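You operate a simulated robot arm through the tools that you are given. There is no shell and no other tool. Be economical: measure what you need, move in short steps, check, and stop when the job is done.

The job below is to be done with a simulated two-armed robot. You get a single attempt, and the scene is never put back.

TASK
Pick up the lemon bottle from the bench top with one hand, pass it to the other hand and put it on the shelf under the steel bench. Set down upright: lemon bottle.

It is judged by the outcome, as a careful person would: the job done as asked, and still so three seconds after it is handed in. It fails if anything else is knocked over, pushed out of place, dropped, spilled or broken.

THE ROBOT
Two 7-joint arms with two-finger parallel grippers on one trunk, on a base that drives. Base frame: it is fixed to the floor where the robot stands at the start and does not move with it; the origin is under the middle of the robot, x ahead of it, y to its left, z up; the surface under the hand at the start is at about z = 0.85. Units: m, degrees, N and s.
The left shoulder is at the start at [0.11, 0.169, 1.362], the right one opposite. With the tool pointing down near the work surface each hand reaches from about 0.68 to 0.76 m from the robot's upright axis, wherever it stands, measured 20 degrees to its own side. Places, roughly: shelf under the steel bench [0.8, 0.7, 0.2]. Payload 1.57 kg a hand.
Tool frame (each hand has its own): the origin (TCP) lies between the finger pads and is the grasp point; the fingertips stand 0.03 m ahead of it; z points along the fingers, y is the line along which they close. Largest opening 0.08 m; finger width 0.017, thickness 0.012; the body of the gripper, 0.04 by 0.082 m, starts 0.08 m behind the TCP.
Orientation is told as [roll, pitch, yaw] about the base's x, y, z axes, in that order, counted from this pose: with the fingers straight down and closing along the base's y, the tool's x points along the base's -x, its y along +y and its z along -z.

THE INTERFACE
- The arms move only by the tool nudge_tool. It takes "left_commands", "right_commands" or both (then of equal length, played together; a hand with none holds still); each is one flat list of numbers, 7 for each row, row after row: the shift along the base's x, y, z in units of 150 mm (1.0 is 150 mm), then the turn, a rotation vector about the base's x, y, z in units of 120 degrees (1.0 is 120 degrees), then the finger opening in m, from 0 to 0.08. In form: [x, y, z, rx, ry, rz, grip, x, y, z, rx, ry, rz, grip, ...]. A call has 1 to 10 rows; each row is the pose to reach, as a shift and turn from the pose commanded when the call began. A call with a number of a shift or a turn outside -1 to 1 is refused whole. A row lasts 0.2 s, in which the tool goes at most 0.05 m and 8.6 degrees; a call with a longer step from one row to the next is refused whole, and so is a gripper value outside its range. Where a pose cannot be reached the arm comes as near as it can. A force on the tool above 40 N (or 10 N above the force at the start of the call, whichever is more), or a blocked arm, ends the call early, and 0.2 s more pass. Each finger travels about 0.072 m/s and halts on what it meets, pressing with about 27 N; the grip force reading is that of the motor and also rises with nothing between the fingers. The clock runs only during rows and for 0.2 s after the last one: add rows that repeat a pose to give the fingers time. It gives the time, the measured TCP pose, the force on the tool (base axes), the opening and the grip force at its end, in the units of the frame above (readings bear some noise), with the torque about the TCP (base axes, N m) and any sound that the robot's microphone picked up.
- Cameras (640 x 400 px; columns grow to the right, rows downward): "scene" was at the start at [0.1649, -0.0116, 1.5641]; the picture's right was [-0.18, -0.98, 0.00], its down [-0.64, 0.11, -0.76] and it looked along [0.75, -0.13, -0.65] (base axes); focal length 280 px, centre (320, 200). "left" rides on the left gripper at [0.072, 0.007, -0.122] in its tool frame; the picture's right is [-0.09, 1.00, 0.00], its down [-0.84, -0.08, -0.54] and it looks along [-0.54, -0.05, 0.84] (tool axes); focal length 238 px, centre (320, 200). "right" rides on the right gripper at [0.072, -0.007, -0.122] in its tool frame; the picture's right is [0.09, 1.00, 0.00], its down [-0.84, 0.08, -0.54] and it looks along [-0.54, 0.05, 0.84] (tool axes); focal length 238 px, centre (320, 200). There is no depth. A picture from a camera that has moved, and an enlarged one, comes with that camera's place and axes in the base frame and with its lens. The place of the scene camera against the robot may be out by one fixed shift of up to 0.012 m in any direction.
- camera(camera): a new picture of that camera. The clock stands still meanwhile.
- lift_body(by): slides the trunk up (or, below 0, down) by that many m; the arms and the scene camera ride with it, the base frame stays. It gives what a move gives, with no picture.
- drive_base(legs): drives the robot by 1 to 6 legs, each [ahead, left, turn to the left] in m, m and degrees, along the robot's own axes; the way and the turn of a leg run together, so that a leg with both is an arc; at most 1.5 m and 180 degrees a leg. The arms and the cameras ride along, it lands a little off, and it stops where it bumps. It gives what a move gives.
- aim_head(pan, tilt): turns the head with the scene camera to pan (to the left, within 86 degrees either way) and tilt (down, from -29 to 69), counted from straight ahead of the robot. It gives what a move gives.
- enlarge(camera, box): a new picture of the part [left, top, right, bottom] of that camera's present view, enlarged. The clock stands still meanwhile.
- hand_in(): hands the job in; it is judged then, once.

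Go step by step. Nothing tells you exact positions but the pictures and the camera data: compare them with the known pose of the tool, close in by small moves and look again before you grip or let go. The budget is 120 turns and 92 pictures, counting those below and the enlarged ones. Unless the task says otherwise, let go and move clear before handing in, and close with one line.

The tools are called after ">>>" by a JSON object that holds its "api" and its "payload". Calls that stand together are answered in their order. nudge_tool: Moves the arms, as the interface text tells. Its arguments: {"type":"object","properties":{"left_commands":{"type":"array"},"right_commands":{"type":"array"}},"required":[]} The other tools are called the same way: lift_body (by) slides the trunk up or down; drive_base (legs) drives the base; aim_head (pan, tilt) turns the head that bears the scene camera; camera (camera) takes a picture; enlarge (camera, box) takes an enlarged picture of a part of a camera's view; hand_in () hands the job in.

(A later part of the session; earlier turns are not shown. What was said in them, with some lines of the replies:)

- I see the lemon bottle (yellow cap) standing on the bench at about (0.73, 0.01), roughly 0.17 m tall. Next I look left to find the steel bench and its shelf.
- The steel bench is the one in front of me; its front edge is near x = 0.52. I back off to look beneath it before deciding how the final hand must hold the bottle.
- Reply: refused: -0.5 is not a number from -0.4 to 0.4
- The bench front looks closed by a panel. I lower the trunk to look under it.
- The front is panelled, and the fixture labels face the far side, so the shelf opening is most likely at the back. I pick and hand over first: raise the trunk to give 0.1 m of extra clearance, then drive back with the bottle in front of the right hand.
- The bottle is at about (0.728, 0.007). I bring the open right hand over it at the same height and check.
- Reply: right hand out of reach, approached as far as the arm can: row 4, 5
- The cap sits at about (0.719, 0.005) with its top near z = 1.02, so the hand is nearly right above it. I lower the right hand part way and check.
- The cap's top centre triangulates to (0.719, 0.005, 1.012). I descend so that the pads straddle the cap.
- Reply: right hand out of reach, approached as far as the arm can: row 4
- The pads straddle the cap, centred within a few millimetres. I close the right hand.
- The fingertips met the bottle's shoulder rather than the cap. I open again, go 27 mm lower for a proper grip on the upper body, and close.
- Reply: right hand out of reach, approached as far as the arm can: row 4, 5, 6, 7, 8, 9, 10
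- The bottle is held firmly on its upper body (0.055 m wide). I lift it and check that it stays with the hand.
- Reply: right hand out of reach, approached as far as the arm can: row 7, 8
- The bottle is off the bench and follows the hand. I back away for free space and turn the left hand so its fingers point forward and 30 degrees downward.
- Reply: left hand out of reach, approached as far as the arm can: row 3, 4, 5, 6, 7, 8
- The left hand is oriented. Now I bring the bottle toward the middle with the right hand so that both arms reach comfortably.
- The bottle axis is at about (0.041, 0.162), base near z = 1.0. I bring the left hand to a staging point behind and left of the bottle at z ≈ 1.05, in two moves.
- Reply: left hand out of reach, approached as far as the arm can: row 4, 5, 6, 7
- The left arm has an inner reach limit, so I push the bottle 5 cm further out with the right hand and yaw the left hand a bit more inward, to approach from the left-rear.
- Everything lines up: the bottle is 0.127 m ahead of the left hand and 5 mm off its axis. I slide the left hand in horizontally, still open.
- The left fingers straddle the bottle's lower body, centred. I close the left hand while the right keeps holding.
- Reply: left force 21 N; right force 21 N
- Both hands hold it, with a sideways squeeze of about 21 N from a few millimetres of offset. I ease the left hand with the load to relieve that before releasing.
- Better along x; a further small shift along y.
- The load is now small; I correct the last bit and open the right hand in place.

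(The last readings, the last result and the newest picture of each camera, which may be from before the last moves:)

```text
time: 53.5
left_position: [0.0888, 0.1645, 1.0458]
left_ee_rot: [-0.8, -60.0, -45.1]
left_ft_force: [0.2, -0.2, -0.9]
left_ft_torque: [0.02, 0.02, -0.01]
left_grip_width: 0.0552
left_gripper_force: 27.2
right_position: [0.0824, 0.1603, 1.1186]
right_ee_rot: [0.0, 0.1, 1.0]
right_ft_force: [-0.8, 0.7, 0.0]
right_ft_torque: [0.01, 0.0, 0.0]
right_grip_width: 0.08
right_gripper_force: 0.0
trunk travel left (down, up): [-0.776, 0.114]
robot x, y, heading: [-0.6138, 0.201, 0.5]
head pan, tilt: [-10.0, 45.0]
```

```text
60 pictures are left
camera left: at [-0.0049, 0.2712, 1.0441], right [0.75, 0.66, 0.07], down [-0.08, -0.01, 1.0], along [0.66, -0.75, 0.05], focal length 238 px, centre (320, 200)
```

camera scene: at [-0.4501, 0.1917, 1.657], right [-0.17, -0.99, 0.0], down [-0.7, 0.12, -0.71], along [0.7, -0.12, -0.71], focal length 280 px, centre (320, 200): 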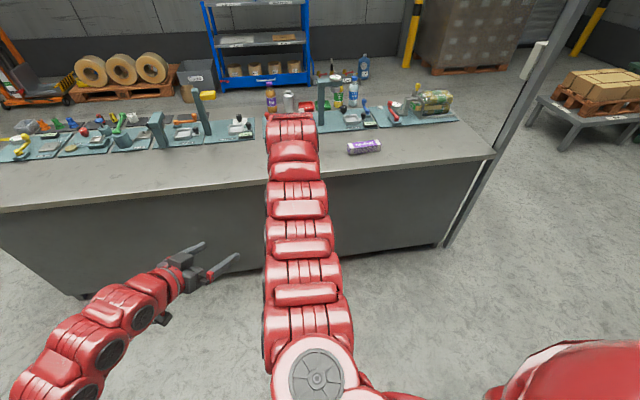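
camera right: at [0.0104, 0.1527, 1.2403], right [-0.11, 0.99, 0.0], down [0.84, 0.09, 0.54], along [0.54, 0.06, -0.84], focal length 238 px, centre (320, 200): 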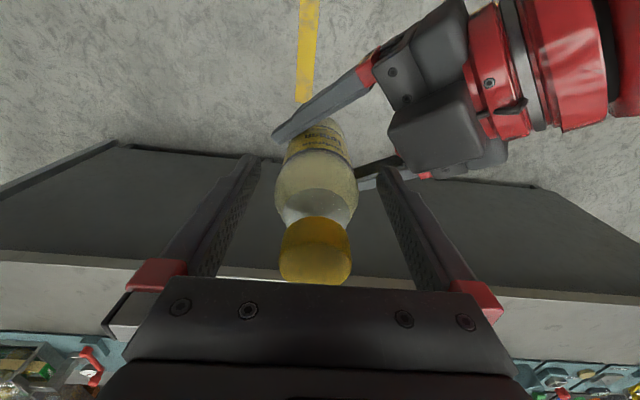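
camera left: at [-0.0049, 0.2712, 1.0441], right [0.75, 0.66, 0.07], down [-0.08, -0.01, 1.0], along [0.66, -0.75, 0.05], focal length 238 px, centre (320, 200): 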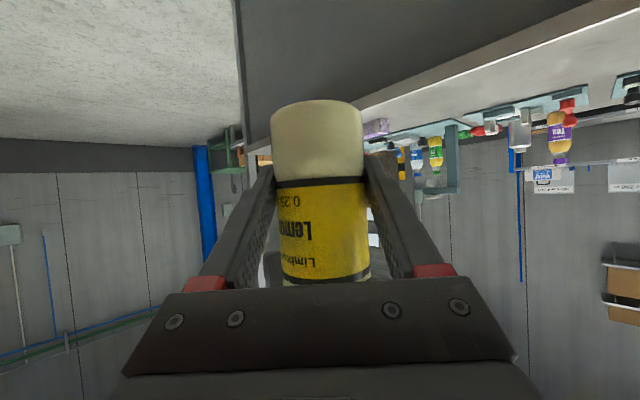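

The left hand alone holds the bottle. I raise the right hand straight up, then away to the right.

>>> {"api": "nudge_tool", "payload": {"right_commands": [0, 0, 0.25, 0, 0, 0, 0.08, 0, 0, 0.5, 0, 0, 0, 0.08, 0, 0, 0.75, 0, 0, 0, 0.08, 0, 0, 0.95, 0, 0, 0, 0.08, 0, -0.25, 0.95, 0, 0, 0, 0.08, 0, -0.5, 0.95, 0, 0, 0, 0.08, 0, -0.75, 0.95, 0, 0, 0, 0.08, 0, -1, 0.95, 0, 0, 0, 0.08]}}

>>> {"api": "nudge_tool", "payload": {"right_commands": [0, -0.25, 0, 0, 0, 0, 0.08, 0, -0.5, 0, 0, 0, 0, 0.08, 0, -0.75, 0, 0, 0, 0, 0.08, 0, -1, 0, 0, 0, 0, 0.08]}}

>>> {"api": "camera", "payload": {"camera": "scene"}}

```text
time: 55.3
left_position: [0.0893, 0.1642, 1.0468]
left_ee_rot: [-1.1, -60.0, -45.0]
left_ft_force: [-0.6, 0.2, 0.4]
left_ft_torque: [0.01, 0.0, 0.0]
left_grip_width: 0.0546
left_gripper_force: 27.5
right_position: [0.0971, 0.0105, 1.2367]
right_ee_rot: [0.0, 0.0, 0.9]
right_ft_force: [1.2, -0.3, -0.1]
right_ft_torque: [0.0, -0.02, -0.01]
right_grip_width: 0.0801
right_gripper_force: 0.0
right hand out of reach, approached as far as the arm can: row 4, 5, 6, 7, 8
trunk travel left (down, up): [-0.776, 0.114]
robot x, y, heading: [-0.6128, 0.2026, 0.0]
head pan, tilt: [-10.0, 45.0]
```

```text
time: 56.3
left_position: [0.0894, 0.1651, 1.0463]
left_ee_rot: [-1.0, -60.1, -44.9]
left_ft_force: [0.2, 1.0, 0.6]
left_ft_torque: [-0.01, 0.0, -0.02]
left_grip_width: 0.0547
left_gripper_force: 27.2
right_position: [0.0851, -0.1035, 1.2269]
right_ee_rot: [0.0, 0.1, 1.0]
right_ft_force: [0.6, -0.3, 0.2]
right_ft_torque: [0.01, -0.01, 0.03]
right_grip_width: 0.0802
right_gripper_force: 0.1
right hand out of reach, approached as far as the arm can: row 1, 2, 3, 4
trunk travel left (down, up): [-0.776, 0.114]
robot x, y, heading: [-0.6135, 0.1997, 0.5]
head pan, tilt: [-10.0, 45.0]
```

```text
59 pictures are left
camera scene: at [-0.4497, 0.1921, 1.6569], right [-0.17, -0.99, 0.0], down [-0.7, 0.12, -0.71], along [0.7, -0.12, -0.71], focal length 280 px, centre (320, 200)
```

scene: 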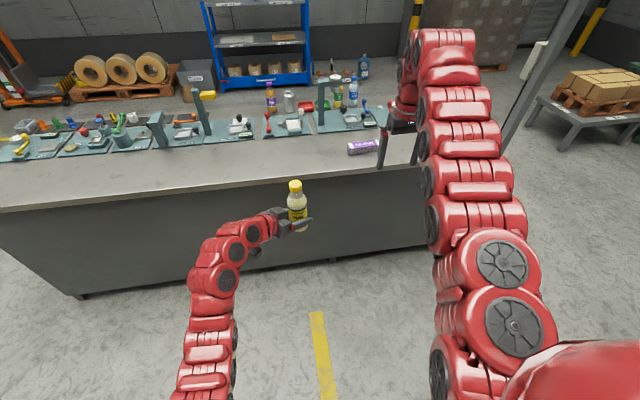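

Handover done: the left hand holds the bottle upright. Now I look right and left to choose a way round to the back of the bench.

>>> {"api": "aim_head", "payload": {"pan": 55, "tilt": 25}}

>>> {"api": "camera", "payload": {"camera": "scene"}}

>>> {"api": "aim_head", "payload": {"pan": -50, "tilt": 25}}

>>> {"api": "camera", "payload": {"camera": "scene"}}

```text
time: 57.7
left_position: [0.0874, 0.1631, 1.047]
left_ee_rot: [-0.9, -60.0, -45.0]
left_ft_force: [0.5, 0.5, 0.5]
left_ft_torque: [0.02, 0.02, 0.02]
left_grip_width: 0.0547
left_gripper_force: 26.3
right_position: [0.0841, -0.1032, 1.2261]
right_ee_rot: [0.0, -0.1, 1.0]
right_ft_force: [-0.3, -0.5, -0.1]
right_ft_torque: [-0.02, -0.02, -0.02]
right_grip_width: 0.0801
right_gripper_force: 0.1
trunk travel left (down, up): [-0.776, 0.114]
robot x, y, heading: [-0.6113, 0.2031, 0.5]
head pan, tilt: [55.0, 25.0]
```

```text
58 pictures are left
camera scene: at [-0.478, 0.2805, 1.6876], right [0.82, -0.57, 0.0], down [-0.24, -0.35, -0.91], along [0.52, 0.75, -0.42], focal length 280 px, centre (320, 200)
```

scene: 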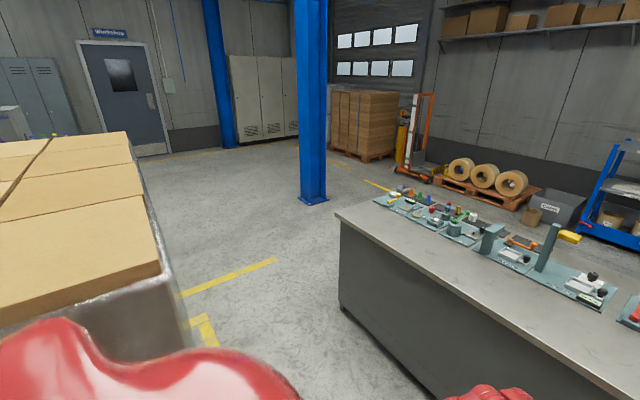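

```text
time: 59.5
left_position: [0.0888, 0.1641, 1.0469]
left_ee_rot: [-0.9, -60.0, -45.0]
left_ft_force: [0.0, -0.9, 0.6]
left_ft_torque: [0.01, 0.01, 0.0]
left_grip_width: 0.0548
left_gripper_force: 27.4
right_position: [0.0846, -0.1025, 1.2263]
right_ee_rot: [0.1, 0.1, 1.0]
right_ft_force: [-0.9, -0.2, -0.1]
right_ft_torque: [0.01, 0.02, 0.01]
right_grip_width: 0.0801
right_gripper_force: 0.0
trunk travel left (down, up): [-0.776, 0.114]
robot x, y, heading: [-0.6101, 0.2014, 0.3]
head pan, tilt: [-50.0, 25.0]
```

```text
57 pictures are left
camera scene: at [-0.4706, 0.1346, 1.6876], right [-0.76, -0.65, 0.0], down [-0.27, 0.32, -0.91], along [0.59, -0.69, -0.42], focal length 280 px, centre (320, 200)
```

scene: 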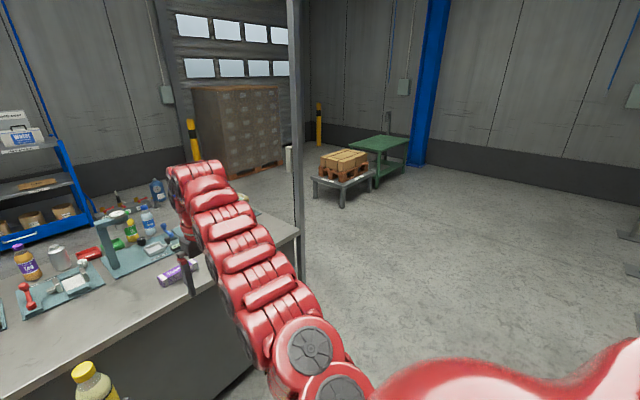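

The right side is wide open apart from a slim post at the bench's right end (about (0.58, -0.91)). I drive right to y ≈ -1.8, then forward past the bench, and look.

>>> {"api": "drive_base", "payload": {"legs": [[0, -1.0, 0], [0, -1.0, 0], [1.3, 0, 0], [1.3, 0, 0]]}}

>>> {"api": "aim_head", "payload": {"pan": 75, "tilt": 30}}

>>> {"api": "camera", "payload": {"camera": "scene"}}

```text
time: 81.7
left_position: [2.6495, -1.9328, 1.0461]
left_ee_rot: [-0.8, -60.0, -46.6]
left_ft_force: [-0.5, -0.5, 1.3]
left_ft_torque: [0.01, 0.05, -0.03]
left_grip_width: 0.0542
left_gripper_force: 26.9
right_position: [2.6367, -2.2006, 1.2268]
right_ee_rot: [-0.1, 0.1, -0.6]
right_ft_force: [-0.7, -0.2, -0.7]
right_ft_torque: [0.02, -0.01, 0.0]
right_grip_width: 0.08
right_gripper_force: 0.0
trunk travel left (down, up): [-0.776, 0.114]
robot x, y, heading: [1.9465, -1.8764, -1.2]
head pan, tilt: [-50.0, 25.0]
```

```text
time: 83.8
left_position: [2.6492, -1.9328, 1.0471]
left_ee_rot: [-1.1, -59.9, -46.5]
left_ft_force: [0.0, 0.3, -0.9]
left_ft_torque: [0.04, 0.01, -0.01]
left_grip_width: 0.0544
left_gripper_force: 26.9
right_position: [2.6377, -2.2011, 1.226]
right_ee_rot: [0.0, 0.2, -0.6]
right_ft_force: [0.1, -0.2, 0.4]
right_ft_torque: [-0.01, -0.04, -0.02]
right_grip_width: 0.0801
right_gripper_force: 0.0
trunk travel left (down, up): [-0.776, 0.114]
robot x, y, heading: [1.9485, -1.8725, -1.1]
head pan, tilt: [75.0, 30.0]
```

```text
56 pictures are left
camera scene: at [2.0563, -1.7884, 1.6797], right [0.96, -0.28, 0.0], down [-0.14, -0.48, -0.87], along [0.24, 0.83, -0.5], focal length 280 px, centre (320, 200)
```

scene: 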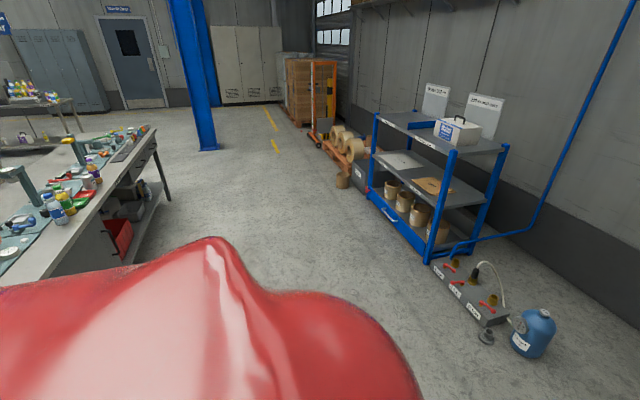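

The back is open: I can see a shelf under the bench with a few things on it, and wide free floor. I turn around, strafe to y ≈ 0.7 facing the bench's back, lower the trunk and look.

>>> {"api": "drive_base", "payload": {"legs": [[0.2, 0, 0], [0, 0, 178], [0, -1.3, 0], [0, -1.25, 0]]}}

>>> {"api": "aim_head", "payload": {"pan": 0, "tilt": 35}}

>>> {"api": "lift_body", "payload": {"by": -0.4}}

>>> {"api": "camera", "payload": {"camera": "scene"}}

```text
time: 104.8
left_position: [1.6733, 0.7893, 1.0464]
left_ee_rot: [-0.9, -60.0, 129.5]
left_ft_force: [0.0, -0.5, -3.2]
left_ft_torque: [-0.02, 0.0, 0.01]
left_grip_width: 0.0543
left_gripper_force: 27.5
right_position: [1.7045, 1.0564, 1.2263]
right_ee_rot: [0.0, 0.1, 175.3]
right_ft_force: [-0.5, -0.7, -0.5]
right_ft_torque: [-0.02, -0.02, -0.01]
right_grip_width: 0.0801
right_gripper_force: 0.1
trunk travel left (down, up): [-0.776, 0.114]
robot x, y, heading: [2.3672, 0.683, 174.8]
head pan, tilt: [75.0, 30.0]
```

```text
time: 106.2
left_position: [1.6733, 0.7889, 1.0462]
left_ee_rot: [-1.0, -59.9, 129.4]
left_ft_force: [-0.1, -0.7, -2.4]
left_ft_torque: [-0.02, 0.0, 0.05]
left_grip_width: 0.0545
left_gripper_force: 26.7
right_position: [1.704, 1.0546, 1.2267]
right_ee_rot: [0.0, 0.1, 175.4]
right_ft_force: [-0.5, -0.3, -0.4]
right_ft_torque: [0.04, 0.01, 0.02]
right_grip_width: 0.08
right_gripper_force: 0.1
trunk travel left (down, up): [-0.776, 0.114]
robot x, y, heading: [2.368, 0.6875, 175.1]
head pan, tilt: [0.0, 35.0]
```

```text
time: 110.0
left_position: [1.6744, 0.7892, 0.6471]
left_ee_rot: [-1.0, -59.9, 129.4]
left_ft_force: [0.3, 0.2, -2.8]
left_ft_torque: [-0.02, 0.0, 0.02]
left_grip_width: 0.0543
left_gripper_force: 26.9
right_position: [1.7047, 1.0541, 0.8264]
right_ee_rot: [0.0, 0.1, 175.4]
right_ft_force: [0.0, -0.2, 0.1]
right_ft_torque: [0.01, 0.01, 0.0]
right_grip_width: 0.08
right_gripper_force: 0.1
trunk travel left (down, up): [-0.376, 0.514]
robot x, y, heading: [2.368, 0.6822, 174.6]
head pan, tilt: [0.0, 35.0]
```

```text
55 pictures are left
camera scene: at [2.2011, 0.7027, 1.2719], right [0.09, 1.0, 0.0], down [0.57, -0.05, -0.82], along [-0.82, 0.07, -0.57], focal length 280 px, centre (320, 200)
```

scene: 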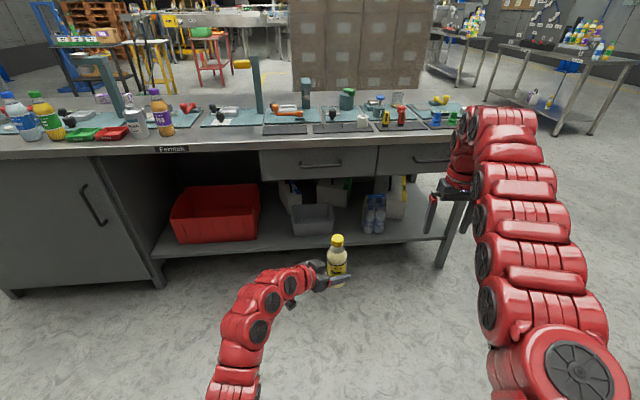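

There is the open shelf: red crate at left, a grey bin in the middle, a small bottle carrier at right, drawers above. I lower further and zoom in to find a free spot.

>>> {"api": "lift_body", "payload": {"by": -0.3}}

>>> {"api": "aim_head", "payload": {"pan": 0, "tilt": 25}}

>>> {"api": "camera", "payload": {"camera": "scene"}}

>>> {"api": "enlarge", "payload": {"camera": "scene", "box": [140, 120, 480, 320]}}

```text
time: 113.0
left_position: [1.6742, 0.789, 0.3454]
left_ee_rot: [-1.0, -59.9, 129.3]
left_ft_force: [0.7, -0.2, -1.7]
left_ft_torque: [0.02, -0.01, -0.01]
left_grip_width: 0.0543
left_gripper_force: 26.9
right_position: [1.7052, 1.0552, 0.5272]
right_ee_rot: [0.0, 0.1, 175.3]
right_ft_force: [0.2, -0.3, -0.5]
right_ft_torque: [0.01, 0.01, 0.01]
right_grip_width: 0.0799
right_gripper_force: 0.1
trunk travel left (down, up): [-0.076, 0.814]
robot x, y, heading: [2.3696, 0.6856, 174.6]
head pan, tilt: [0.0, 35.0]
```

```text
time: 113.8
left_position: [1.674, 0.788, 0.3454]
left_ee_rot: [-0.9, -59.9, 129.4]
left_ft_force: [0.7, 0.0, -3.5]
left_ft_torque: [-0.03, 0.02, -0.03]
left_grip_width: 0.0546
left_gripper_force: 26.5
right_position: [1.7039, 1.056, 0.5262]
right_ee_rot: [0.0, 0.2, 175.3]
right_ft_force: [-0.1, 0.2, 0.0]
right_ft_torque: [0.0, 0.01, 0.0]
right_grip_width: 0.0801
right_gripper_force: 0.1
trunk travel left (down, up): [-0.076, 0.814]
robot x, y, heading: [2.368, 0.6844, 174.9]
head pan, tilt: [0.0, 25.0]
```

```text
54 pictures are left
camera scene: at [2.1971, 0.7031, 0.9875], right [0.09, 1.0, 0.0], down [0.42, -0.04, -0.91], along [-0.9, 0.08, -0.42], focal length 280 px, centre (320, 200)
```

scene: 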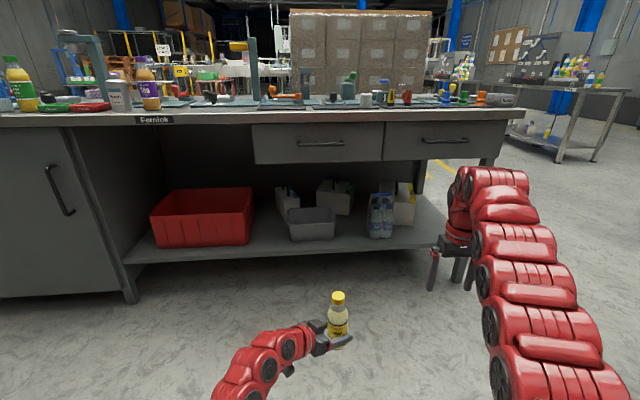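

```text
1.88 times, centred on (310, 220) of scene
camera zoom: at [2.1971, 0.7031, 0.9875], right [0.09, 1.0, 0.0], down [0.42, -0.04, -0.91], along [-0.9, 0.08, -0.42], focal length 526 px, centre (339, 162)
```

zoom: 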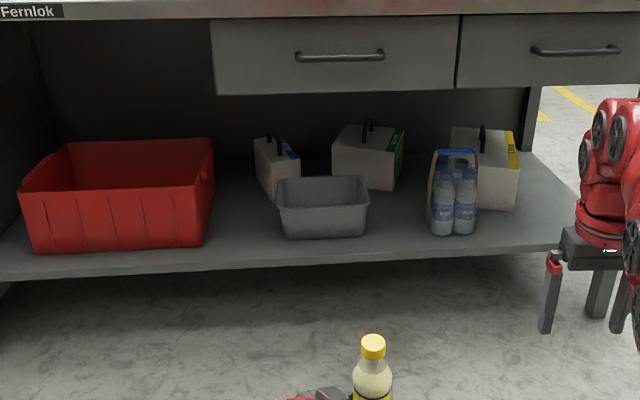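

I zoom closer on the free gap between the grey bin and the bottle carrier to measure the shelf.

>>> {"api": "enlarge", "payload": {"camera": "scene", "box": [270, 160, 440, 266]}}

>>> {"api": "lift_body", "payload": {"by": 0.3}}

>>> {"api": "enlarge", "payload": {"camera": "scene", "box": [270, 80, 440, 186]}}

```text
3.76 times, centred on (355, 213) of scene
camera zoom: at [2.1971, 0.7031, 0.9875], right [0.09, 1.0, 0.0], down [0.42, -0.04, -0.91], along [-0.9, 0.08, -0.42], focal length 1053 px, centre (188, 151)
```

zoom: 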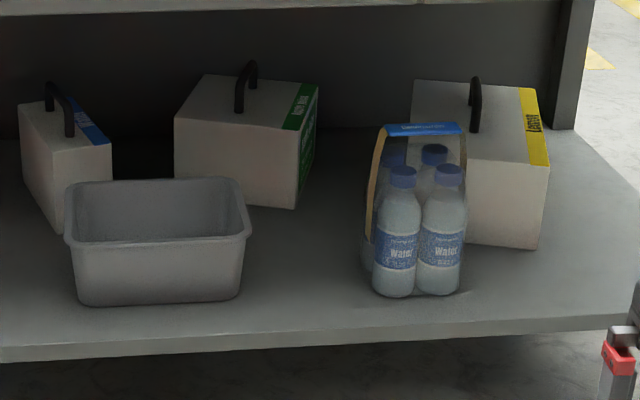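

```text
time: 116.8
left_position: [1.6742, 0.7892, 0.646]
left_ee_rot: [-1.0, -60.0, 129.4]
left_ft_force: [-0.2, -0.4, -2.7]
left_ft_torque: [0.04, -0.01, -0.03]
left_grip_width: 0.0542
left_gripper_force: 27.4
right_position: [1.7044, 1.0553, 0.8255]
right_ee_rot: [0.0, 0.1, 175.3]
right_ft_force: [-0.2, -0.1, -0.7]
right_ft_torque: [0.0, 0.03, -0.01]
right_grip_width: 0.0801
right_gripper_force: 0.0
trunk travel left (down, up): [-0.376, 0.514]
robot x, y, heading: [2.3661, 0.68, 174.5]
head pan, tilt: [0.0, 25.0]
```

```text
3.76 times, centred on (355, 133) of scene
camera zoom: at [2.1968, 0.7031, 1.2875], right [0.09, 1.0, 0.0], down [0.42, -0.04, -0.91], along [-0.9, 0.08, -0.42], focal length 1053 px, centre (188, 452)
```

zoom: 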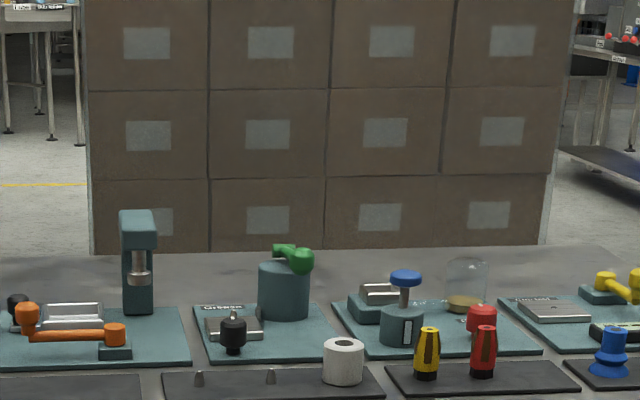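

>>> {"api": "enlarge", "payload": {"camera": "scene", "box": [270, 235, 440, 341]}}

```text
3.76 times, centred on (355, 288) of scene
camera zoom: at [2.1968, 0.7031, 1.2875], right [0.09, 1.0, 0.0], down [0.42, -0.04, -0.91], along [-0.9, 0.08, -0.42], focal length 1053 px, centre (188, -131)
```

zoom: 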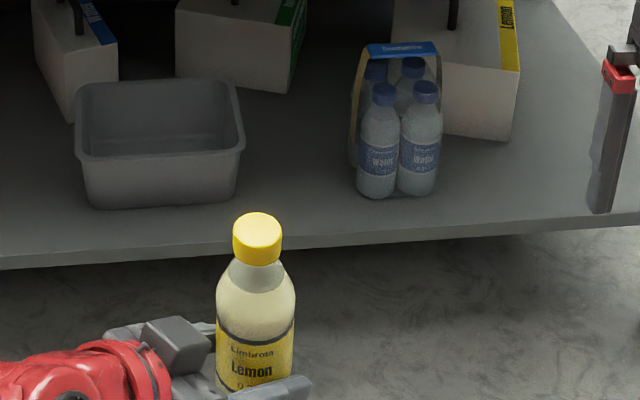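

The shelf top is near z ≈ 0.24 and its front edge near x ≈ 1.13; there's a 0.19 m gap between the red crate and the grey bin, around y ≈ 0.57. First I swing the right arm out to the side (so it can't hit the bench) and turn the left hand to point more straight ahead.

>>> {"api": "nudge_tool", "payload": {"right_commands": [0.1, 0.22, 0, 0, 0, -0.03, 0.08, 0.22, 0.42, 0, 0, 0, -0.06, 0.08, 0.36, 0.6, 0, 0, 0, -0.09, 0.08, 0.54, 0.78, 0, 0, 0, -0.12, 0.08, 0.74, 0.9, 0, 0, 0, -0.15, 0.08, 0.98, 1, 0, 0, 0, -0.18, 0.08], "left_commands": [0, 0, 0, 0, 0, 0.06, 0.03, 0, 0, 0, 0, 0, 0.12, 0.03, 0, 0, 0, 0, 0, 0.18, 0.03, 0, 0, 0, 0, 0, 0.21, 0.03, 0, 0, 0, 0, 0, 0.21, 0.03, 0, 0, 0, 0, 0, 0.21, 0.03]}}

>>> {"api": "nudge_tool", "payload": {"right_commands": [0.25, 0.2, 0, 0, 0, -0.03, 0.08, 0.5, 0.38, 0, 0, 0, -0.06, 0.08, 0.75, 0.56, 0, 0, 0, -0.09, 0.08, 0.98, 0.72, 0, 0, 0, -0.12, 0.08, 0.98, 0.72, 0, 0, 0, -0.12, 0.08]}}

>>> {"api": "camera", "payload": {"camera": "scene"}}

```text
time: 118.2
left_position: [1.6733, 0.789, 0.6468]
left_ee_rot: [-0.9, -60.1, 154.6]
left_ft_force: [0.6, 0.3, -2.9]
left_ft_torque: [0.02, -0.02, 0.01]
left_grip_width: 0.0542
left_gripper_force: 27.0
right_position: [1.8497, 1.2089, 0.8126]
right_ee_rot: [0.2, -0.1, 153.8]
right_ft_force: [0.5, 0.0, 0.1]
right_ft_torque: [0.01, 0.0, 0.03]
right_grip_width: 0.0798
right_gripper_force: 0.0
right hand out of reach, approached as far as the arm can: row 5, 6
trunk travel left (down, up): [-0.376, 0.514]
robot x, y, heading: [2.368, 0.6825, 174.7]
head pan, tilt: [0.0, 25.0]
```

```text
time: 119.4
left_position: [1.6742, 0.7891, 0.646]
left_ee_rot: [-0.9, -59.9, 154.6]
left_ft_force: [-0.5, -0.7, -2.3]
left_ft_torque: [0.02, -0.02, -0.02]
left_grip_width: 0.0539
left_gripper_force: 27.0
right_position: [1.9943, 1.3184, 0.8068]
right_ee_rot: [0.0, 0.0, 139.3]
right_ft_force: [0.3, 0.5, 1.2]
right_ft_torque: [0.01, 0.02, 0.0]
right_grip_width: 0.08
right_gripper_force: 0.1
right hand out of reach, approached as far as the arm can: row 1, 2, 3, 4, 5
trunk travel left (down, up): [-0.376, 0.514]
robot x, y, heading: [2.3669, 0.6847, 175.0]
head pan, tilt: [0.0, 25.0]
```

```text
49 pictures are left
camera scene: at [2.1968, 0.7031, 1.2875], right [0.09, 1.0, 0.0], down [0.42, -0.04, -0.91], along [-0.9, 0.08, -0.42], focal length 280 px, centre (320, 200)
```

scene: 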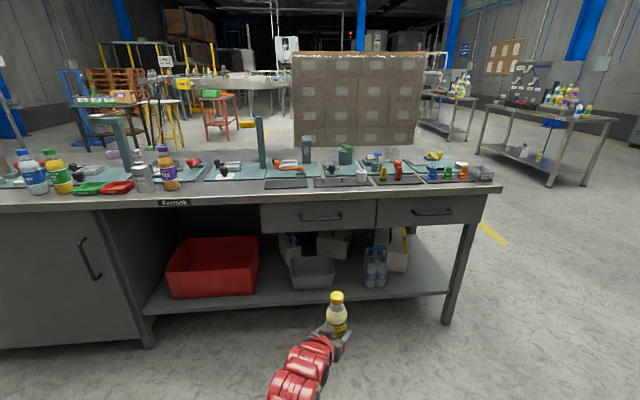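

Both arms are clear. I square up to the bench, stage the bottle in front of the gap, lower the trunk and look.

>>> {"api": "drive_base", "payload": {"legs": [[0, 0, 5.2], [0.3, 0.16, 0]]}}

>>> {"api": "lift_body", "payload": {"by": -0.31}}

>>> {"api": "aim_head", "payload": {"pan": 0, "tilt": 32}}

>>> {"api": "camera", "payload": {"camera": "scene"}}

>>> {"api": "camera", "payload": {"camera": "left"}}

```text
time: 122.1
left_position: [1.3672, 0.5624, 0.6451]
left_ee_rot: [-1.0, -59.9, 160.0]
left_ft_force: [-0.2, -0.3, -2.4]
left_ft_torque: [0.01, -0.01, -0.02]
left_grip_width: 0.0541
left_gripper_force: 27.0
right_position: [1.6356, 1.1201, 0.8059]
right_ee_rot: [0.0, 0.0, 144.7]
right_ft_force: [0.0, -0.2, 0.6]
right_ft_torque: [0.04, -0.03, 0.02]
right_grip_width: 0.0798
right_gripper_force: 0.0
trunk travel left (down, up): [-0.376, 0.514]
robot x, y, heading: [2.0642, 0.5223, -179.7]
head pan, tilt: [0.0, 25.0]
```

```text
time: 125.2
left_position: [1.367, 0.5636, 0.3363]
left_ee_rot: [-1.0, -59.9, 159.9]
left_ft_force: [0.4, -0.4, -2.7]
left_ft_torque: [0.0, 0.0, 0.03]
left_grip_width: 0.0541
left_gripper_force: 26.7
right_position: [1.6372, 1.1199, 0.4968]
right_ee_rot: [0.1, 0.0, 144.6]
right_ft_force: [-0.1, -0.3, 0.1]
right_ft_torque: [0.04, 0.01, 0.02]
right_grip_width: 0.0799
right_gripper_force: 0.0
trunk travel left (down, up): [-0.066, 0.824]
robot x, y, heading: [2.067, 0.5262, -179.5]
head pan, tilt: [0.0, 25.0]
```

```text
time: 125.9
left_position: [1.367, 0.5629, 0.3359]
left_ee_rot: [-0.8, -59.9, 159.9]
left_ft_force: [-0.5, -0.3, -2.0]
left_ft_torque: [0.02, 0.01, 0.0]
left_grip_width: 0.0545
left_gripper_force: 26.8
right_position: [1.6371, 1.12, 0.4968]
right_ee_rot: [0.0, -0.1, 144.7]
right_ft_force: [0.1, 0.6, 0.0]
right_ft_torque: [-0.01, -0.02, 0.0]
right_grip_width: 0.0802
right_gripper_force: 0.0
trunk travel left (down, up): [-0.066, 0.824]
robot x, y, heading: [2.0659, 0.5256, -179.8]
head pan, tilt: [0.0, 32.0]
```

```text
48 pictures are left
camera scene: at [1.8988, 0.526, 0.9665], right [0.0, 1.0, 0.0], down [0.53, 0.0, -0.85], along [-0.85, 0.0, -0.53], focal length 280 px, centre (320, 200)
```

scene: 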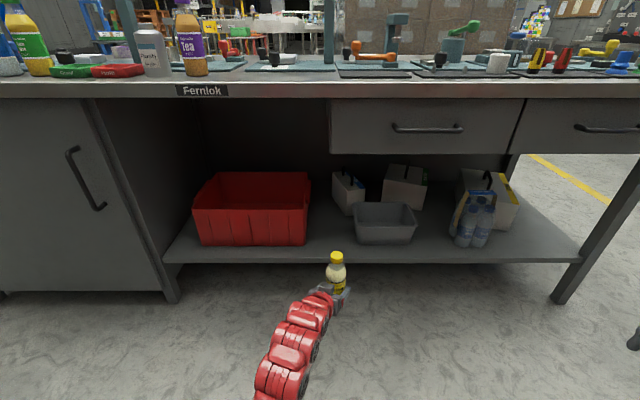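

```text
47 pictures are left
camera left: at [1.4971, 0.5072, 0.3337], right [-0.4, -0.91, 0.07], down [0.07, 0.05, 1.0], along [-0.91, 0.4, 0.05], focal length 238 px, centre (320, 200)
```

left: 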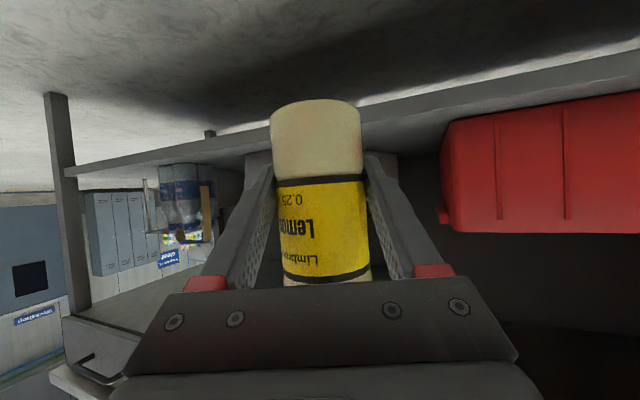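

The bottle is in line with the gap's centre (y ≈ 0.563). I raise it slightly for clearance (base ≈ 0.32) and drive in 0.2 m, then look again.

>>> {"api": "lift_body", "payload": {"by": 0.03}}

>>> {"api": "drive_base", "payload": {"legs": [[0.2, 0, 0]]}}

>>> {"api": "aim_head", "payload": {"pan": 0, "tilt": 42}}

>>> {"api": "enlarge", "payload": {"camera": "scene", "box": [200, 120, 500, 310]}}

>>> {"api": "camera", "payload": {"camera": "left"}}

```text
time: 126.6
left_position: [1.3676, 0.5618, 0.3662]
left_ee_rot: [-1.0, -59.9, 159.9]
left_ft_force: [0.4, 0.3, -3.0]
left_ft_torque: [-0.01, -0.08, 0.03]
left_grip_width: 0.0543
left_gripper_force: 27.3
right_position: [1.6361, 1.1199, 0.5261]
right_ee_rot: [0.0, -0.1, 144.6]
right_ft_force: [-0.2, -0.8, -0.8]
right_ft_torque: [0.0, 0.03, 0.01]
right_grip_width: 0.08
right_gripper_force: 0.1
trunk travel left (down, up): [-0.096, 0.794]
robot x, y, heading: [2.0689, 0.5198, -180.0]
head pan, tilt: [0.0, 32.0]
```

```text
time: 128.2
left_position: [1.1698, 0.5604, 0.3674]
left_ee_rot: [-0.9, -59.9, 160.2]
left_ft_force: [1.0, 0.1, -1.3]
left_ft_torque: [-0.04, -0.03, 0.01]
left_grip_width: 0.0545
left_gripper_force: 27.6
right_position: [1.437, 1.1184, 0.5255]
right_ee_rot: [0.1, 0.0, 144.9]
right_ft_force: [0.6, 0.4, 0.5]
right_ft_torque: [0.04, 0.05, 0.01]
right_grip_width: 0.0798
right_gripper_force: 0.0
trunk travel left (down, up): [-0.096, 0.794]
robot x, y, heading: [1.8686, 0.5249, -179.7]
head pan, tilt: [0.0, 32.0]
```

```text
time: 128.9
left_position: [1.1691, 0.5594, 0.3648]
left_ee_rot: [-0.9, -59.9, 160.1]
left_ft_force: [0.2, 0.4, -1.1]
left_ft_torque: [-0.05, -0.02, -0.01]
left_grip_width: 0.0543
left_gripper_force: 26.7
right_position: [1.4377, 1.1171, 0.5259]
right_ee_rot: [0.0, 0.0, 144.9]
right_ft_force: [-0.2, -0.1, -0.6]
right_ft_torque: [0.01, 0.02, 0.01]
right_grip_width: 0.0802
right_gripper_force: 0.0
trunk travel left (down, up): [-0.096, 0.794]
robot x, y, heading: [1.8705, 0.5247, -179.9]
head pan, tilt: [0.0, 42.0]
```

```text
2.11 times, centred on (350, 215) of scene
camera zoom: at [1.7075, 0.5249, 0.9814], right [0.0, 1.0, 0.0], down [0.67, 0.0, -0.74], along [-0.74, 0.0, -0.67], focal length 589 px, centre (257, 168)
```

zoom: 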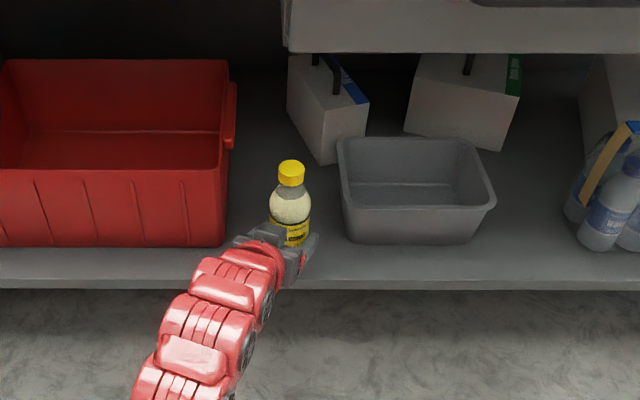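

```text
45 pictures are left
camera left: at [1.3, 0.5048, 0.3637], right [-0.4, -0.92, 0.07], down [0.07, 0.05, 1.0], along [-0.92, 0.4, 0.05], focal length 238 px, centre (320, 200)
```

left: 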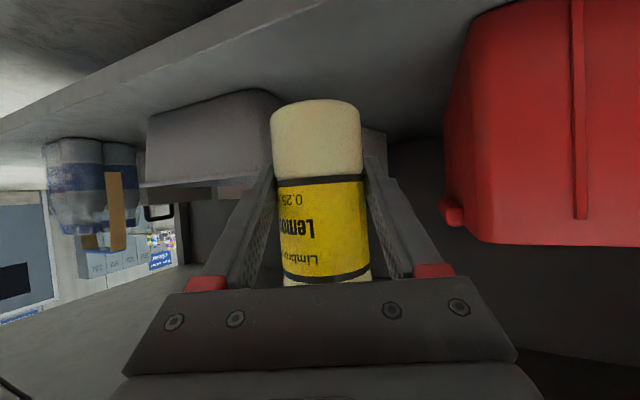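

Aligned: the gap runs from about y 0.48 to 0.64, the hand is at 0.56, and the shelf edge is at x ≈ 1.14. I drive in another 9 cm and lower 4 cm.

>>> {"api": "drive_base", "payload": {"legs": [[0.092, 0, 0]]}}

>>> {"api": "lift_body", "payload": {"by": -0.04}}

>>> {"api": "camera", "payload": {"camera": "left"}}

>>> {"api": "enlarge", "payload": {"camera": "scene", "box": [220, 140, 420, 266]}}

```text
time: 130.0
left_position: [1.0775, 0.5602, 0.3655]
left_ee_rot: [-0.8, -59.9, 160.1]
left_ft_force: [0.8, 0.3, -3.0]
left_ft_torque: [-0.01, -0.01, -0.01]
left_grip_width: 0.0543
left_gripper_force: 27.4
right_position: [1.3462, 1.1188, 0.5254]
right_ee_rot: [0.0, -0.1, 145.0]
right_ft_force: [1.1, -0.1, -0.5]
right_ft_torque: [-0.04, 0.01, 0.02]
right_grip_width: 0.08
right_gripper_force: 0.1
trunk travel left (down, up): [-0.096, 0.794]
robot x, y, heading: [1.7788, 0.5213, -179.5]
head pan, tilt: [0.0, 42.0]
```

```text
time: 130.9
left_position: [1.0776, 0.5597, 0.3261]
left_ee_rot: [-1.0, -60.0, 160.1]
left_ft_force: [-0.4, -0.5, -2.4]
left_ft_torque: [0.03, -0.04, 0.01]
left_grip_width: 0.0542
left_gripper_force: 26.9
right_position: [1.3459, 1.1168, 0.4869]
right_ee_rot: [0.0, -0.1, 144.9]
right_ft_force: [-1.0, -0.4, -0.6]
right_ft_torque: [0.02, -0.01, 0.02]
right_grip_width: 0.0798
right_gripper_force: 0.1
trunk travel left (down, up): [-0.056, 0.834]
robot x, y, heading: [1.7782, 0.5181, -179.5]
head pan, tilt: [0.0, 42.0]
```

```text
44 pictures are left
camera left: at [1.2078, 0.5046, 0.3237], right [-0.4, -0.92, 0.07], down [0.07, 0.05, 1.0], along [-0.92, 0.4, 0.05], focal length 238 px, centre (320, 200)
```

left: 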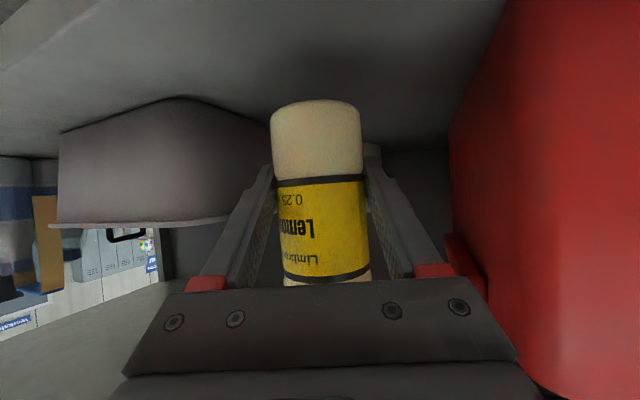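

```text
3.17 times, centred on (320, 203) of scene
camera zoom: at [1.6155, 0.5245, 0.9414], right [0.0, 1.0, 0.0], down [0.67, 0.0, -0.74], along [-0.74, 0.0, -0.67], focal length 888 px, centre (320, 190)
```

zoom: 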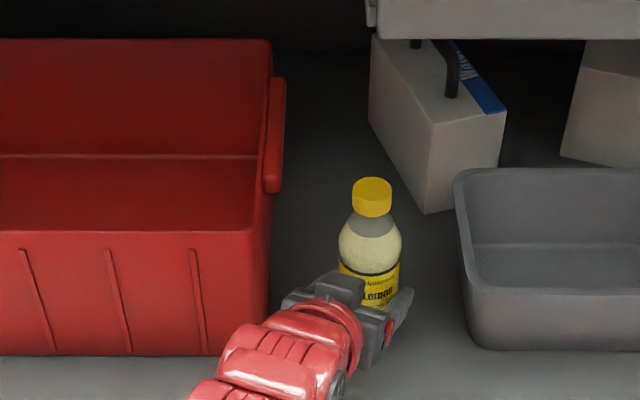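

Well clear on both sides. I descend carefully in small steps, watching the force.

>>> {"api": "nudge_tool", "payload": {"left_commands": [0, 0, -0.03, 0, 0, 0, 0.03, 0, 0, -0.067, 0, 0, 0, 0.03, 0, 0, -0.067, 0, 0, 0, 0.03]}}

>>> {"api": "nudge_tool", "payload": {"left_commands": [0, 0, -0.03, 0, 0, 0, 0.03, 0, 0, -0.03, 0, 0, 0, 0.03]}}

>>> {"api": "nudge_tool", "payload": {"left_commands": [0, 0, -0.02, 0, 0, 0, 0.03, 0, 0, -0.02, 0, 0, 0, 0.03]}}

```text
time: 131.7
left_position: [1.0781, 0.5599, 0.3178]
left_ee_rot: [-0.9, -59.9, 160.1]
left_ft_force: [0.2, -0.2, -2.9]
left_ft_torque: [0.0, -0.03, 0.02]
left_grip_width: 0.0543
left_gripper_force: 27.0
right_position: [1.3451, 1.1178, 0.4866]
right_ee_rot: [0.0, 0.1, 144.9]
right_ft_force: [0.7, -0.7, -0.1]
right_ft_torque: [-0.03, -0.03, 0.0]
right_grip_width: 0.0799
right_gripper_force: 0.1
trunk travel left (down, up): [-0.056, 0.834]
robot x, y, heading: [1.7766, 0.5198, -179.9]
head pan, tilt: [0.0, 42.0]
```

```text
time: 132.3
left_position: [1.0776, 0.5598, 0.3124]
left_ee_rot: [-1.0, -59.9, 160.1]
left_ft_force: [0.1, 0.4, -2.2]
left_ft_torque: [-0.03, -0.01, -0.05]
left_grip_width: 0.0545
left_gripper_force: 27.2
right_position: [1.3454, 1.1172, 0.4863]
right_ee_rot: [0.0, 0.0, 144.9]
right_ft_force: [-0.1, 0.3, -0.7]
right_ft_torque: [0.02, -0.01, -0.02]
right_grip_width: 0.0798
right_gripper_force: 0.1
trunk travel left (down, up): [-0.056, 0.834]
robot x, y, heading: [1.7777, 0.5187, -179.8]
head pan, tilt: [0.0, 42.0]
```

```text
time: 132.9
left_position: [1.0777, 0.5593, 0.3085]
left_ee_rot: [-1.0, -59.9, 160.0]
left_ft_force: [0.4, 0.6, -3.1]
left_ft_torque: [0.0, -0.02, 0.0]
left_grip_width: 0.0545
left_gripper_force: 26.5
right_position: [1.3452, 1.1175, 0.486]
right_ee_rot: [0.0, 0.0, 144.8]
right_ft_force: [-0.4, 0.3, 0.3]
right_ft_torque: [0.01, -0.01, -0.03]
right_grip_width: 0.08
right_gripper_force: 0.2
trunk travel left (down, up): [-0.056, 0.834]
robot x, y, heading: [1.7786, 0.5233, -179.9]
head pan, tilt: [0.0, 42.0]
```

No contact yet (TCP 0.3085). I keep going down in 4 mm steps.

>>> {"api": "nudge_tool", "payload": {"left_commands": [0, 0, -0.027, 0, 0, 0, 0.03, 0, 0, -0.027, 0, 0, 0, 0.03]}}

>>> {"api": "nudge_tool", "payload": {"left_commands": [0, 0, -0.02, 0, 0, 0, 0.03, 0, 0, -0.02, 0, 0, 0, 0.03]}}

>>> {"api": "enlarge", "payload": {"camera": "left", "box": [200, 50, 480, 225]}}

```text
time: 133.5
left_position: [1.0781, 0.561, 0.3049]
left_ee_rot: [-0.8, -59.9, 160.1]
left_ft_force: [-0.7, -0.2, -2.6]
left_ft_torque: [0.0, -0.04, 0.01]
left_grip_width: 0.0543
left_gripper_force: 27.1
right_position: [1.3452, 1.118, 0.4865]
right_ee_rot: [0.0, 0.0, 144.9]
right_ft_force: [0.6, -0.7, 0.0]
right_ft_torque: [0.01, 0.0, 0.0]
right_grip_width: 0.08
right_gripper_force: 0.1
trunk travel left (down, up): [-0.056, 0.834]
robot x, y, heading: [1.7796, 0.5225, -179.9]
head pan, tilt: [0.0, 42.0]
```

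```text
time: 134.1
left_position: [1.0783, 0.5595, 0.3017]
left_ee_rot: [-0.9, -59.9, 160.1]
left_ft_force: [0.3, 0.7, -3.1]
left_ft_torque: [-0.05, -0.03, 0.0]
left_grip_width: 0.0544
left_gripper_force: 27.4
right_position: [1.3456, 1.1178, 0.4869]
right_ee_rot: [0.0, 0.0, 144.8]
right_ft_force: [-0.3, -0.3, -0.2]
right_ft_torque: [-0.02, 0.0, -0.01]
right_grip_width: 0.0802
right_gripper_force: 0.0
trunk travel left (down, up): [-0.056, 0.834]
robot x, y, heading: [1.7776, 0.5242, -179.6]
head pan, tilt: [0.0, 42.0]
```

```text
2.29 times, centred on (340, 138) of left
camera zoom: at [1.2087, 0.5045, 0.2993], right [-0.4, -0.92, 0.07], down [0.07, 0.05, 1.0], along [-0.92, 0.4, 0.05], focal length 545 px, centre (274, 343)
```

zoom: 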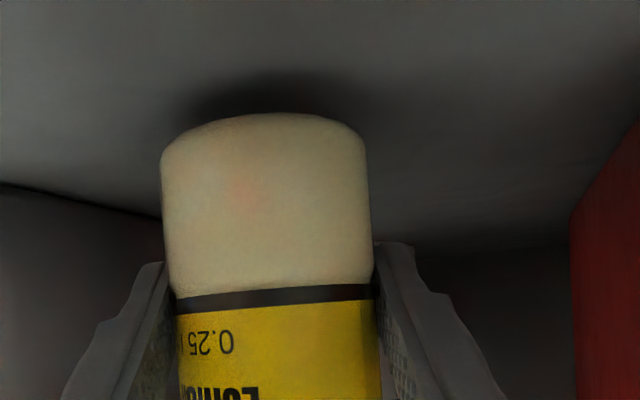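

The contact shadow is closing in under the base. I continue down in small steps.

>>> {"api": "nudge_tool", "payload": {"left_commands": [0, 0, -0.02, 0, 0, 0, 0.03, 0, 0, -0.02, 0, 0, 0, 0.03]}}

>>> {"api": "nudge_tool", "payload": {"left_commands": [0, 0, -0.015, 0, 0, 0, 0.03, 0, 0, -0.015, 0, 0, 0, 0.03]}}

```text
time: 134.7
left_position: [1.0783, 0.5595, 0.2982]
left_ee_rot: [-0.9, -59.9, 160.0]
left_ft_force: [0.9, 0.2, -2.5]
left_ft_torque: [0.0, 0.0, -0.04]
left_grip_width: 0.0544
left_gripper_force: 27.4
right_position: [1.3457, 1.1181, 0.4865]
right_ee_rot: [-0.1, -0.1, 144.9]
right_ft_force: [-0.2, -0.4, 0.5]
right_ft_torque: [0.0, 0.03, -0.01]
right_grip_width: 0.0797
right_gripper_force: 0.1
trunk travel left (down, up): [-0.056, 0.834]
robot x, y, heading: [1.7776, 0.5189, -179.9]
head pan, tilt: [0.0, 42.0]
```

```text
time: 135.3
left_position: [1.0778, 0.5588, 0.2963]
left_ee_rot: [-0.8, -59.9, 160.0]
left_ft_force: [0.8, -1.2, -2.3]
left_ft_torque: [-0.03, -0.01, 0.02]
left_grip_width: 0.0543
left_gripper_force: 27.3
right_position: [1.3453, 1.1176, 0.4854]
right_ee_rot: [0.0, 0.0, 144.9]
right_ft_force: [0.9, 0.7, -0.3]
right_ft_torque: [0.01, 0.03, 0.0]
right_grip_width: 0.0803
right_gripper_force: 0.0
trunk travel left (down, up): [-0.056, 0.834]
robot x, y, heading: [1.7793, 0.5238, -179.9]
head pan, tilt: [0.0, 42.0]
```

>>> {"api": "nudge_tool", "payload": {"left_commands": [0, 0, -0.018, 0, 0, 0, 0.03, 0, 0, -0.018, 0, 0, 0, 0.03]}}

>>> {"api": "nudge_tool", "payload": {"left_commands": [0, 0, -0.015, 0, 0, 0, 0.03, 0, 0, -0.015, 0, 0, 0, 0.03]}}

>>> {"api": "enlarge", "payload": {"camera": "left", "box": [200, 50, 480, 225]}}

```text
time: 135.9
left_position: [1.079, 0.5595, 0.2927]
left_ee_rot: [-0.9, -59.9, 160.1]
left_ft_force: [-0.4, 0.3, -3.2]
left_ft_torque: [-0.01, -0.03, 0.03]
left_grip_width: 0.0544
left_gripper_force: 27.2
right_position: [1.3463, 1.1185, 0.4866]
right_ee_rot: [0.0, 0.0, 144.9]
right_ft_force: [-0.6, -0.1, 0.5]
right_ft_torque: [0.06, -0.01, -0.02]
right_grip_width: 0.0801
right_gripper_force: 0.0
trunk travel left (down, up): [-0.056, 0.834]
robot x, y, heading: [1.7747, 0.5211, -179.9]
head pan, tilt: [0.0, 42.0]
```

```text
time: 136.5
left_position: [1.0776, 0.5599, 0.293]
left_ee_rot: [-0.8, -60.1, 160.0]
left_ft_force: [-0.2, -0.1, 6.7]
left_ft_torque: [-0.15, 0.13, -0.01]
left_grip_width: 0.0542
left_gripper_force: 27.1
right_position: [1.3469, 1.1188, 0.4871]
right_ee_rot: [0.1, -0.1, 144.9]
right_ft_force: [-0.7, 0.5, -0.3]
right_ft_torque: [0.0, 0.01, 0.0]
right_grip_width: 0.0798
right_gripper_force: 0.1
trunk travel left (down, up): [-0.056, 0.834]
robot x, y, heading: [1.7789, 0.5221, -179.9]
head pan, tilt: [0.0, 42.0]
```

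```text
2.29 times, centred on (340, 138) of left
camera zoom: at [1.2079, 0.505, 0.2909], right [-0.4, -0.92, 0.07], down [0.07, 0.05, 1.0], along [-0.92, 0.4, 0.05], focal length 545 px, centre (274, 343)
```

zoom: 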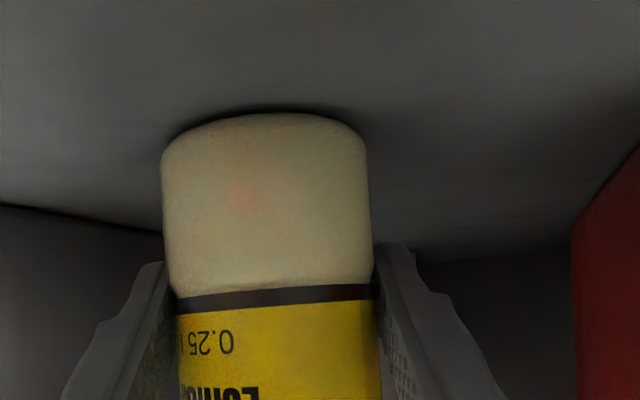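

The bottle stands on the shelf (contact +6.7 N). I open the left hand slowly.

>>> {"api": "nudge_tool", "payload": {"left_commands": [0, 0, 0.005, 0, 0, 0, 0.05, 0, 0, 0.005, 0, 0, 0, 0.055, 0, 0, 0.005, 0, 0, 0, 0.06, 0, 0, 0.005, 0, 0, 0, 0.07, 0, 0, 0.005, 0, 0, 0, 0.08, 0, 0, 0.005, 0, 0, 0, 0.08]}}

>>> {"api": "camera", "payload": {"camera": "left"}}

>>> {"api": "enlarge", "payload": {"camera": "scene", "box": [220, 140, 420, 266]}}

```text
time: 137.9
left_position: [1.0785, 0.5606, 0.2924]
left_ee_rot: [-1.0, -59.9, 160.1]
left_ft_force: [0.0, 0.0, -0.6]
left_ft_torque: [0.0, 0.05, 0.0]
left_grip_width: 0.0803
left_gripper_force: 0.0
right_position: [1.3458, 1.1178, 0.487]
right_ee_rot: [-0.1, -0.1, 144.9]
right_ft_force: [0.2, 0.4, 0.3]
right_ft_torque: [-0.01, 0.02, 0.0]
right_grip_width: 0.08
right_gripper_force: 0.1
trunk travel left (down, up): [-0.056, 0.834]
robot x, y, heading: [1.779, 0.5206, -179.8]
head pan, tilt: [0.0, 42.0]
```

```text
40 pictures are left
camera left: at [1.2082, 0.5044, 0.2902], right [-0.4, -0.92, 0.07], down [0.07, 0.05, 1.0], along [-0.92, 0.4, 0.05], focal length 238 px, centre (320, 200)
```

left: 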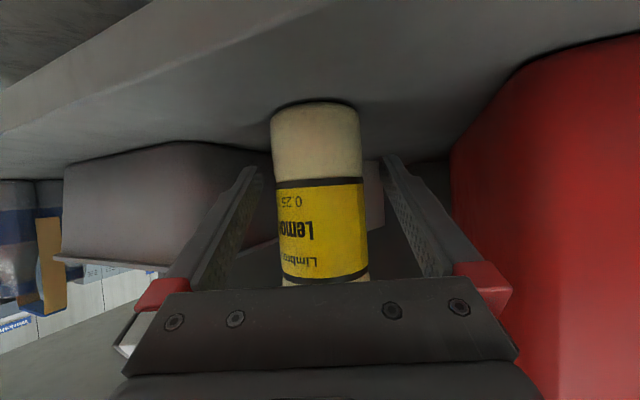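

```text
3.17 times, centred on (320, 203) of scene
camera zoom: at [1.6156, 0.5245, 0.9414], right [0.0, 1.0, 0.0], down [0.67, 0.0, -0.74], along [-0.74, 0.0, -0.67], focal length 888 px, centre (320, 190)
```

zoom: 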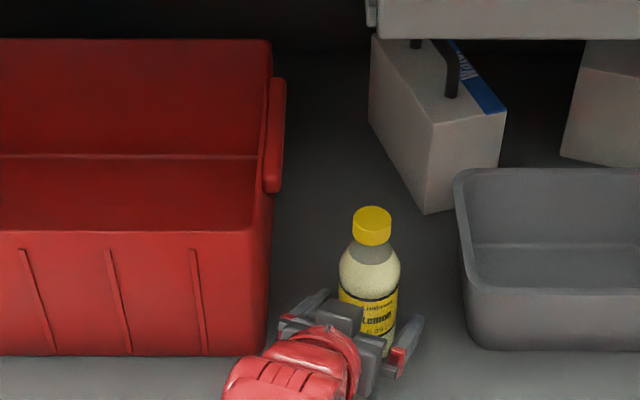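

The bottle stands free between open fingers. I withdraw the left hand straight back along its own axis.

>>> {"api": "nudge_tool", "payload": {"left_commands": [0.11, -0.04, 0, 0, 0, 0, 0.08, 0.22, -0.08, 0, 0, 0, 0, 0.08, 0.33, -0.12, 0, 0, 0, 0, 0.08, 0.44, -0.16, 0, 0, 0, 0, 0.08]}}

>>> {"api": "camera", "payload": {"camera": "left"}}

```text
time: 138.9
left_position: [1.1342, 0.5278, 0.2852]
left_ee_rot: [-2.0, -59.8, 161.3]
left_ft_force: [0.6, 0.3, 0.0]
left_ft_torque: [0.02, 0.04, -0.01]
left_grip_width: 0.0797
left_gripper_force: 0.0
right_position: [1.3373, 1.1104, 0.4901]
right_ee_rot: [-1.8, 0.3, 144.8]
right_ft_force: [-0.7, -0.4, 0.1]
right_ft_torque: [-0.02, 0.0, 0.02]
right_grip_width: 0.0799
right_gripper_force: 0.0
trunk travel left (down, up): [-0.056, 0.834]
robot x, y, heading: [1.7762, 0.524, -179.7]
head pan, tilt: [0.0, 42.0]
```

```text
38 pictures are left
camera left: at [1.2647, 0.4734, 0.2844], right [-0.39, -0.92, 0.06], down [0.07, 0.04, 1.0], along [-0.92, 0.4, 0.04], focal length 238 px, centre (320, 200)
```

left: 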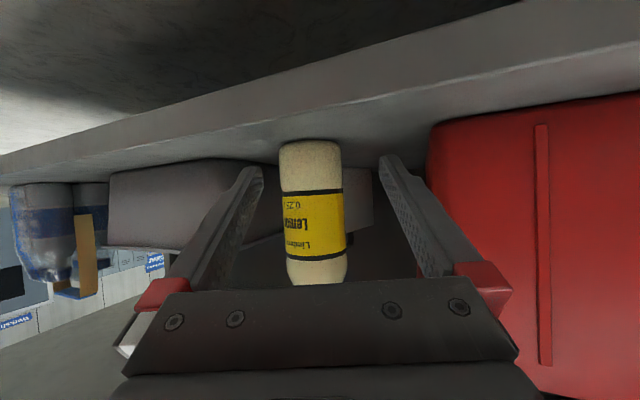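

The fingertips are past the bottle. I back the whole robot straight away from the bench and inspect.

>>> {"api": "drive_base", "payload": {"legs": [[-0.1, 0.03, 0], [-0.35, 0, 0]]}}

>>> {"api": "aim_head", "payload": {"pan": 0, "tilt": 28}}

>>> {"api": "camera", "payload": {"camera": "scene"}}

>>> {"api": "enlarge", "payload": {"camera": "scene", "box": [220, 130, 460, 280]}}

```text
time: 141.9
left_position: [1.582, 0.5, 0.2833]
left_ee_rot: [-2.0, -59.7, 161.3]
left_ft_force: [-0.2, -0.8, -0.3]
left_ft_torque: [0.02, 0.02, 0.02]
left_grip_width: 0.0799
left_gripper_force: 0.1
right_position: [1.7806, 1.0809, 0.4919]
right_ee_rot: [-1.8, 0.0, 145.0]
right_ft_force: [0.7, -0.1, 0.3]
right_ft_torque: [0.03, -0.05, 0.02]
right_grip_width: 0.0801
right_gripper_force: 0.0
trunk travel left (down, up): [-0.056, 0.834]
robot x, y, heading: [2.2211, 0.4934, -179.4]
head pan, tilt: [0.0, 42.0]
```

```text
time: 142.6
left_position: [1.5813, 0.4957, 0.2873]
left_ee_rot: [0.6, -60.0, 159.0]
left_ft_force: [0.3, -0.5, -0.7]
left_ft_torque: [0.01, 0.03, 0.01]
left_grip_width: 0.0801
left_gripper_force: 0.0
right_position: [1.784, 1.0824, 0.4919]
right_ee_rot: [-1.5, -0.1, 145.0]
right_ft_force: [0.2, -0.7, 1.2]
right_ft_torque: [0.01, 0.0, 0.0]
right_grip_width: 0.08
right_gripper_force: 0.0
trunk travel left (down, up): [-0.056, 0.834]
robot x, y, heading: [2.2195, 0.4976, -179.9]
head pan, tilt: [0.0, 28.0]
```

```text
37 pictures are left
camera scene: at [2.0412, 0.4796, 0.9595], right [-0.01, 1.0, 0.02], down [0.48, 0.02, -0.88], along [-0.88, 0.0, -0.48], focal length 280 px, centre (320, 200)
```

scene: 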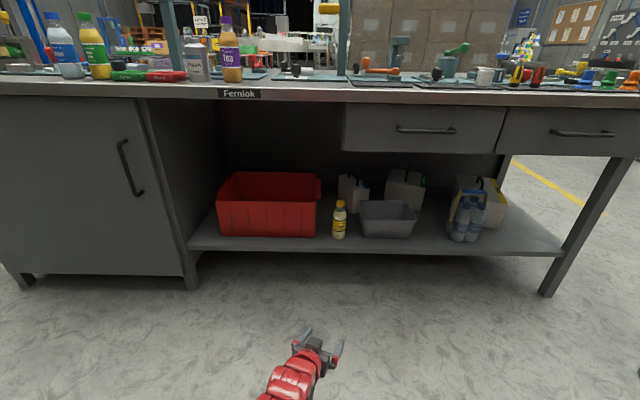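

```text
2.67 times, centred on (340, 205) of scene
camera zoom: at [2.0412, 0.4796, 0.9595], right [-0.01, 1.0, 0.02], down [0.48, 0.02, -0.88], along [-0.88, 0.0, -0.48], focal length 746 px, centre (267, 187)
```

zoom: 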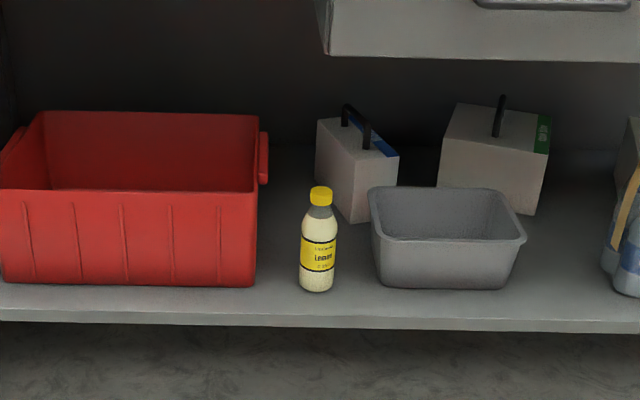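

The lemon bottle stands upright on the shelf between the red crate and the grey bin. Its neighbours look undisturbed, and both hands are empty and clear, so I hand in.

>>> {"api": "hand_in", "payload": {}}

```text
The job is handed in.
```

I picked up the lemon bottle with the right hand, passed it to the left, and set it upright on the shelf under the steel bench. In the last pictures nothing else looked moved.
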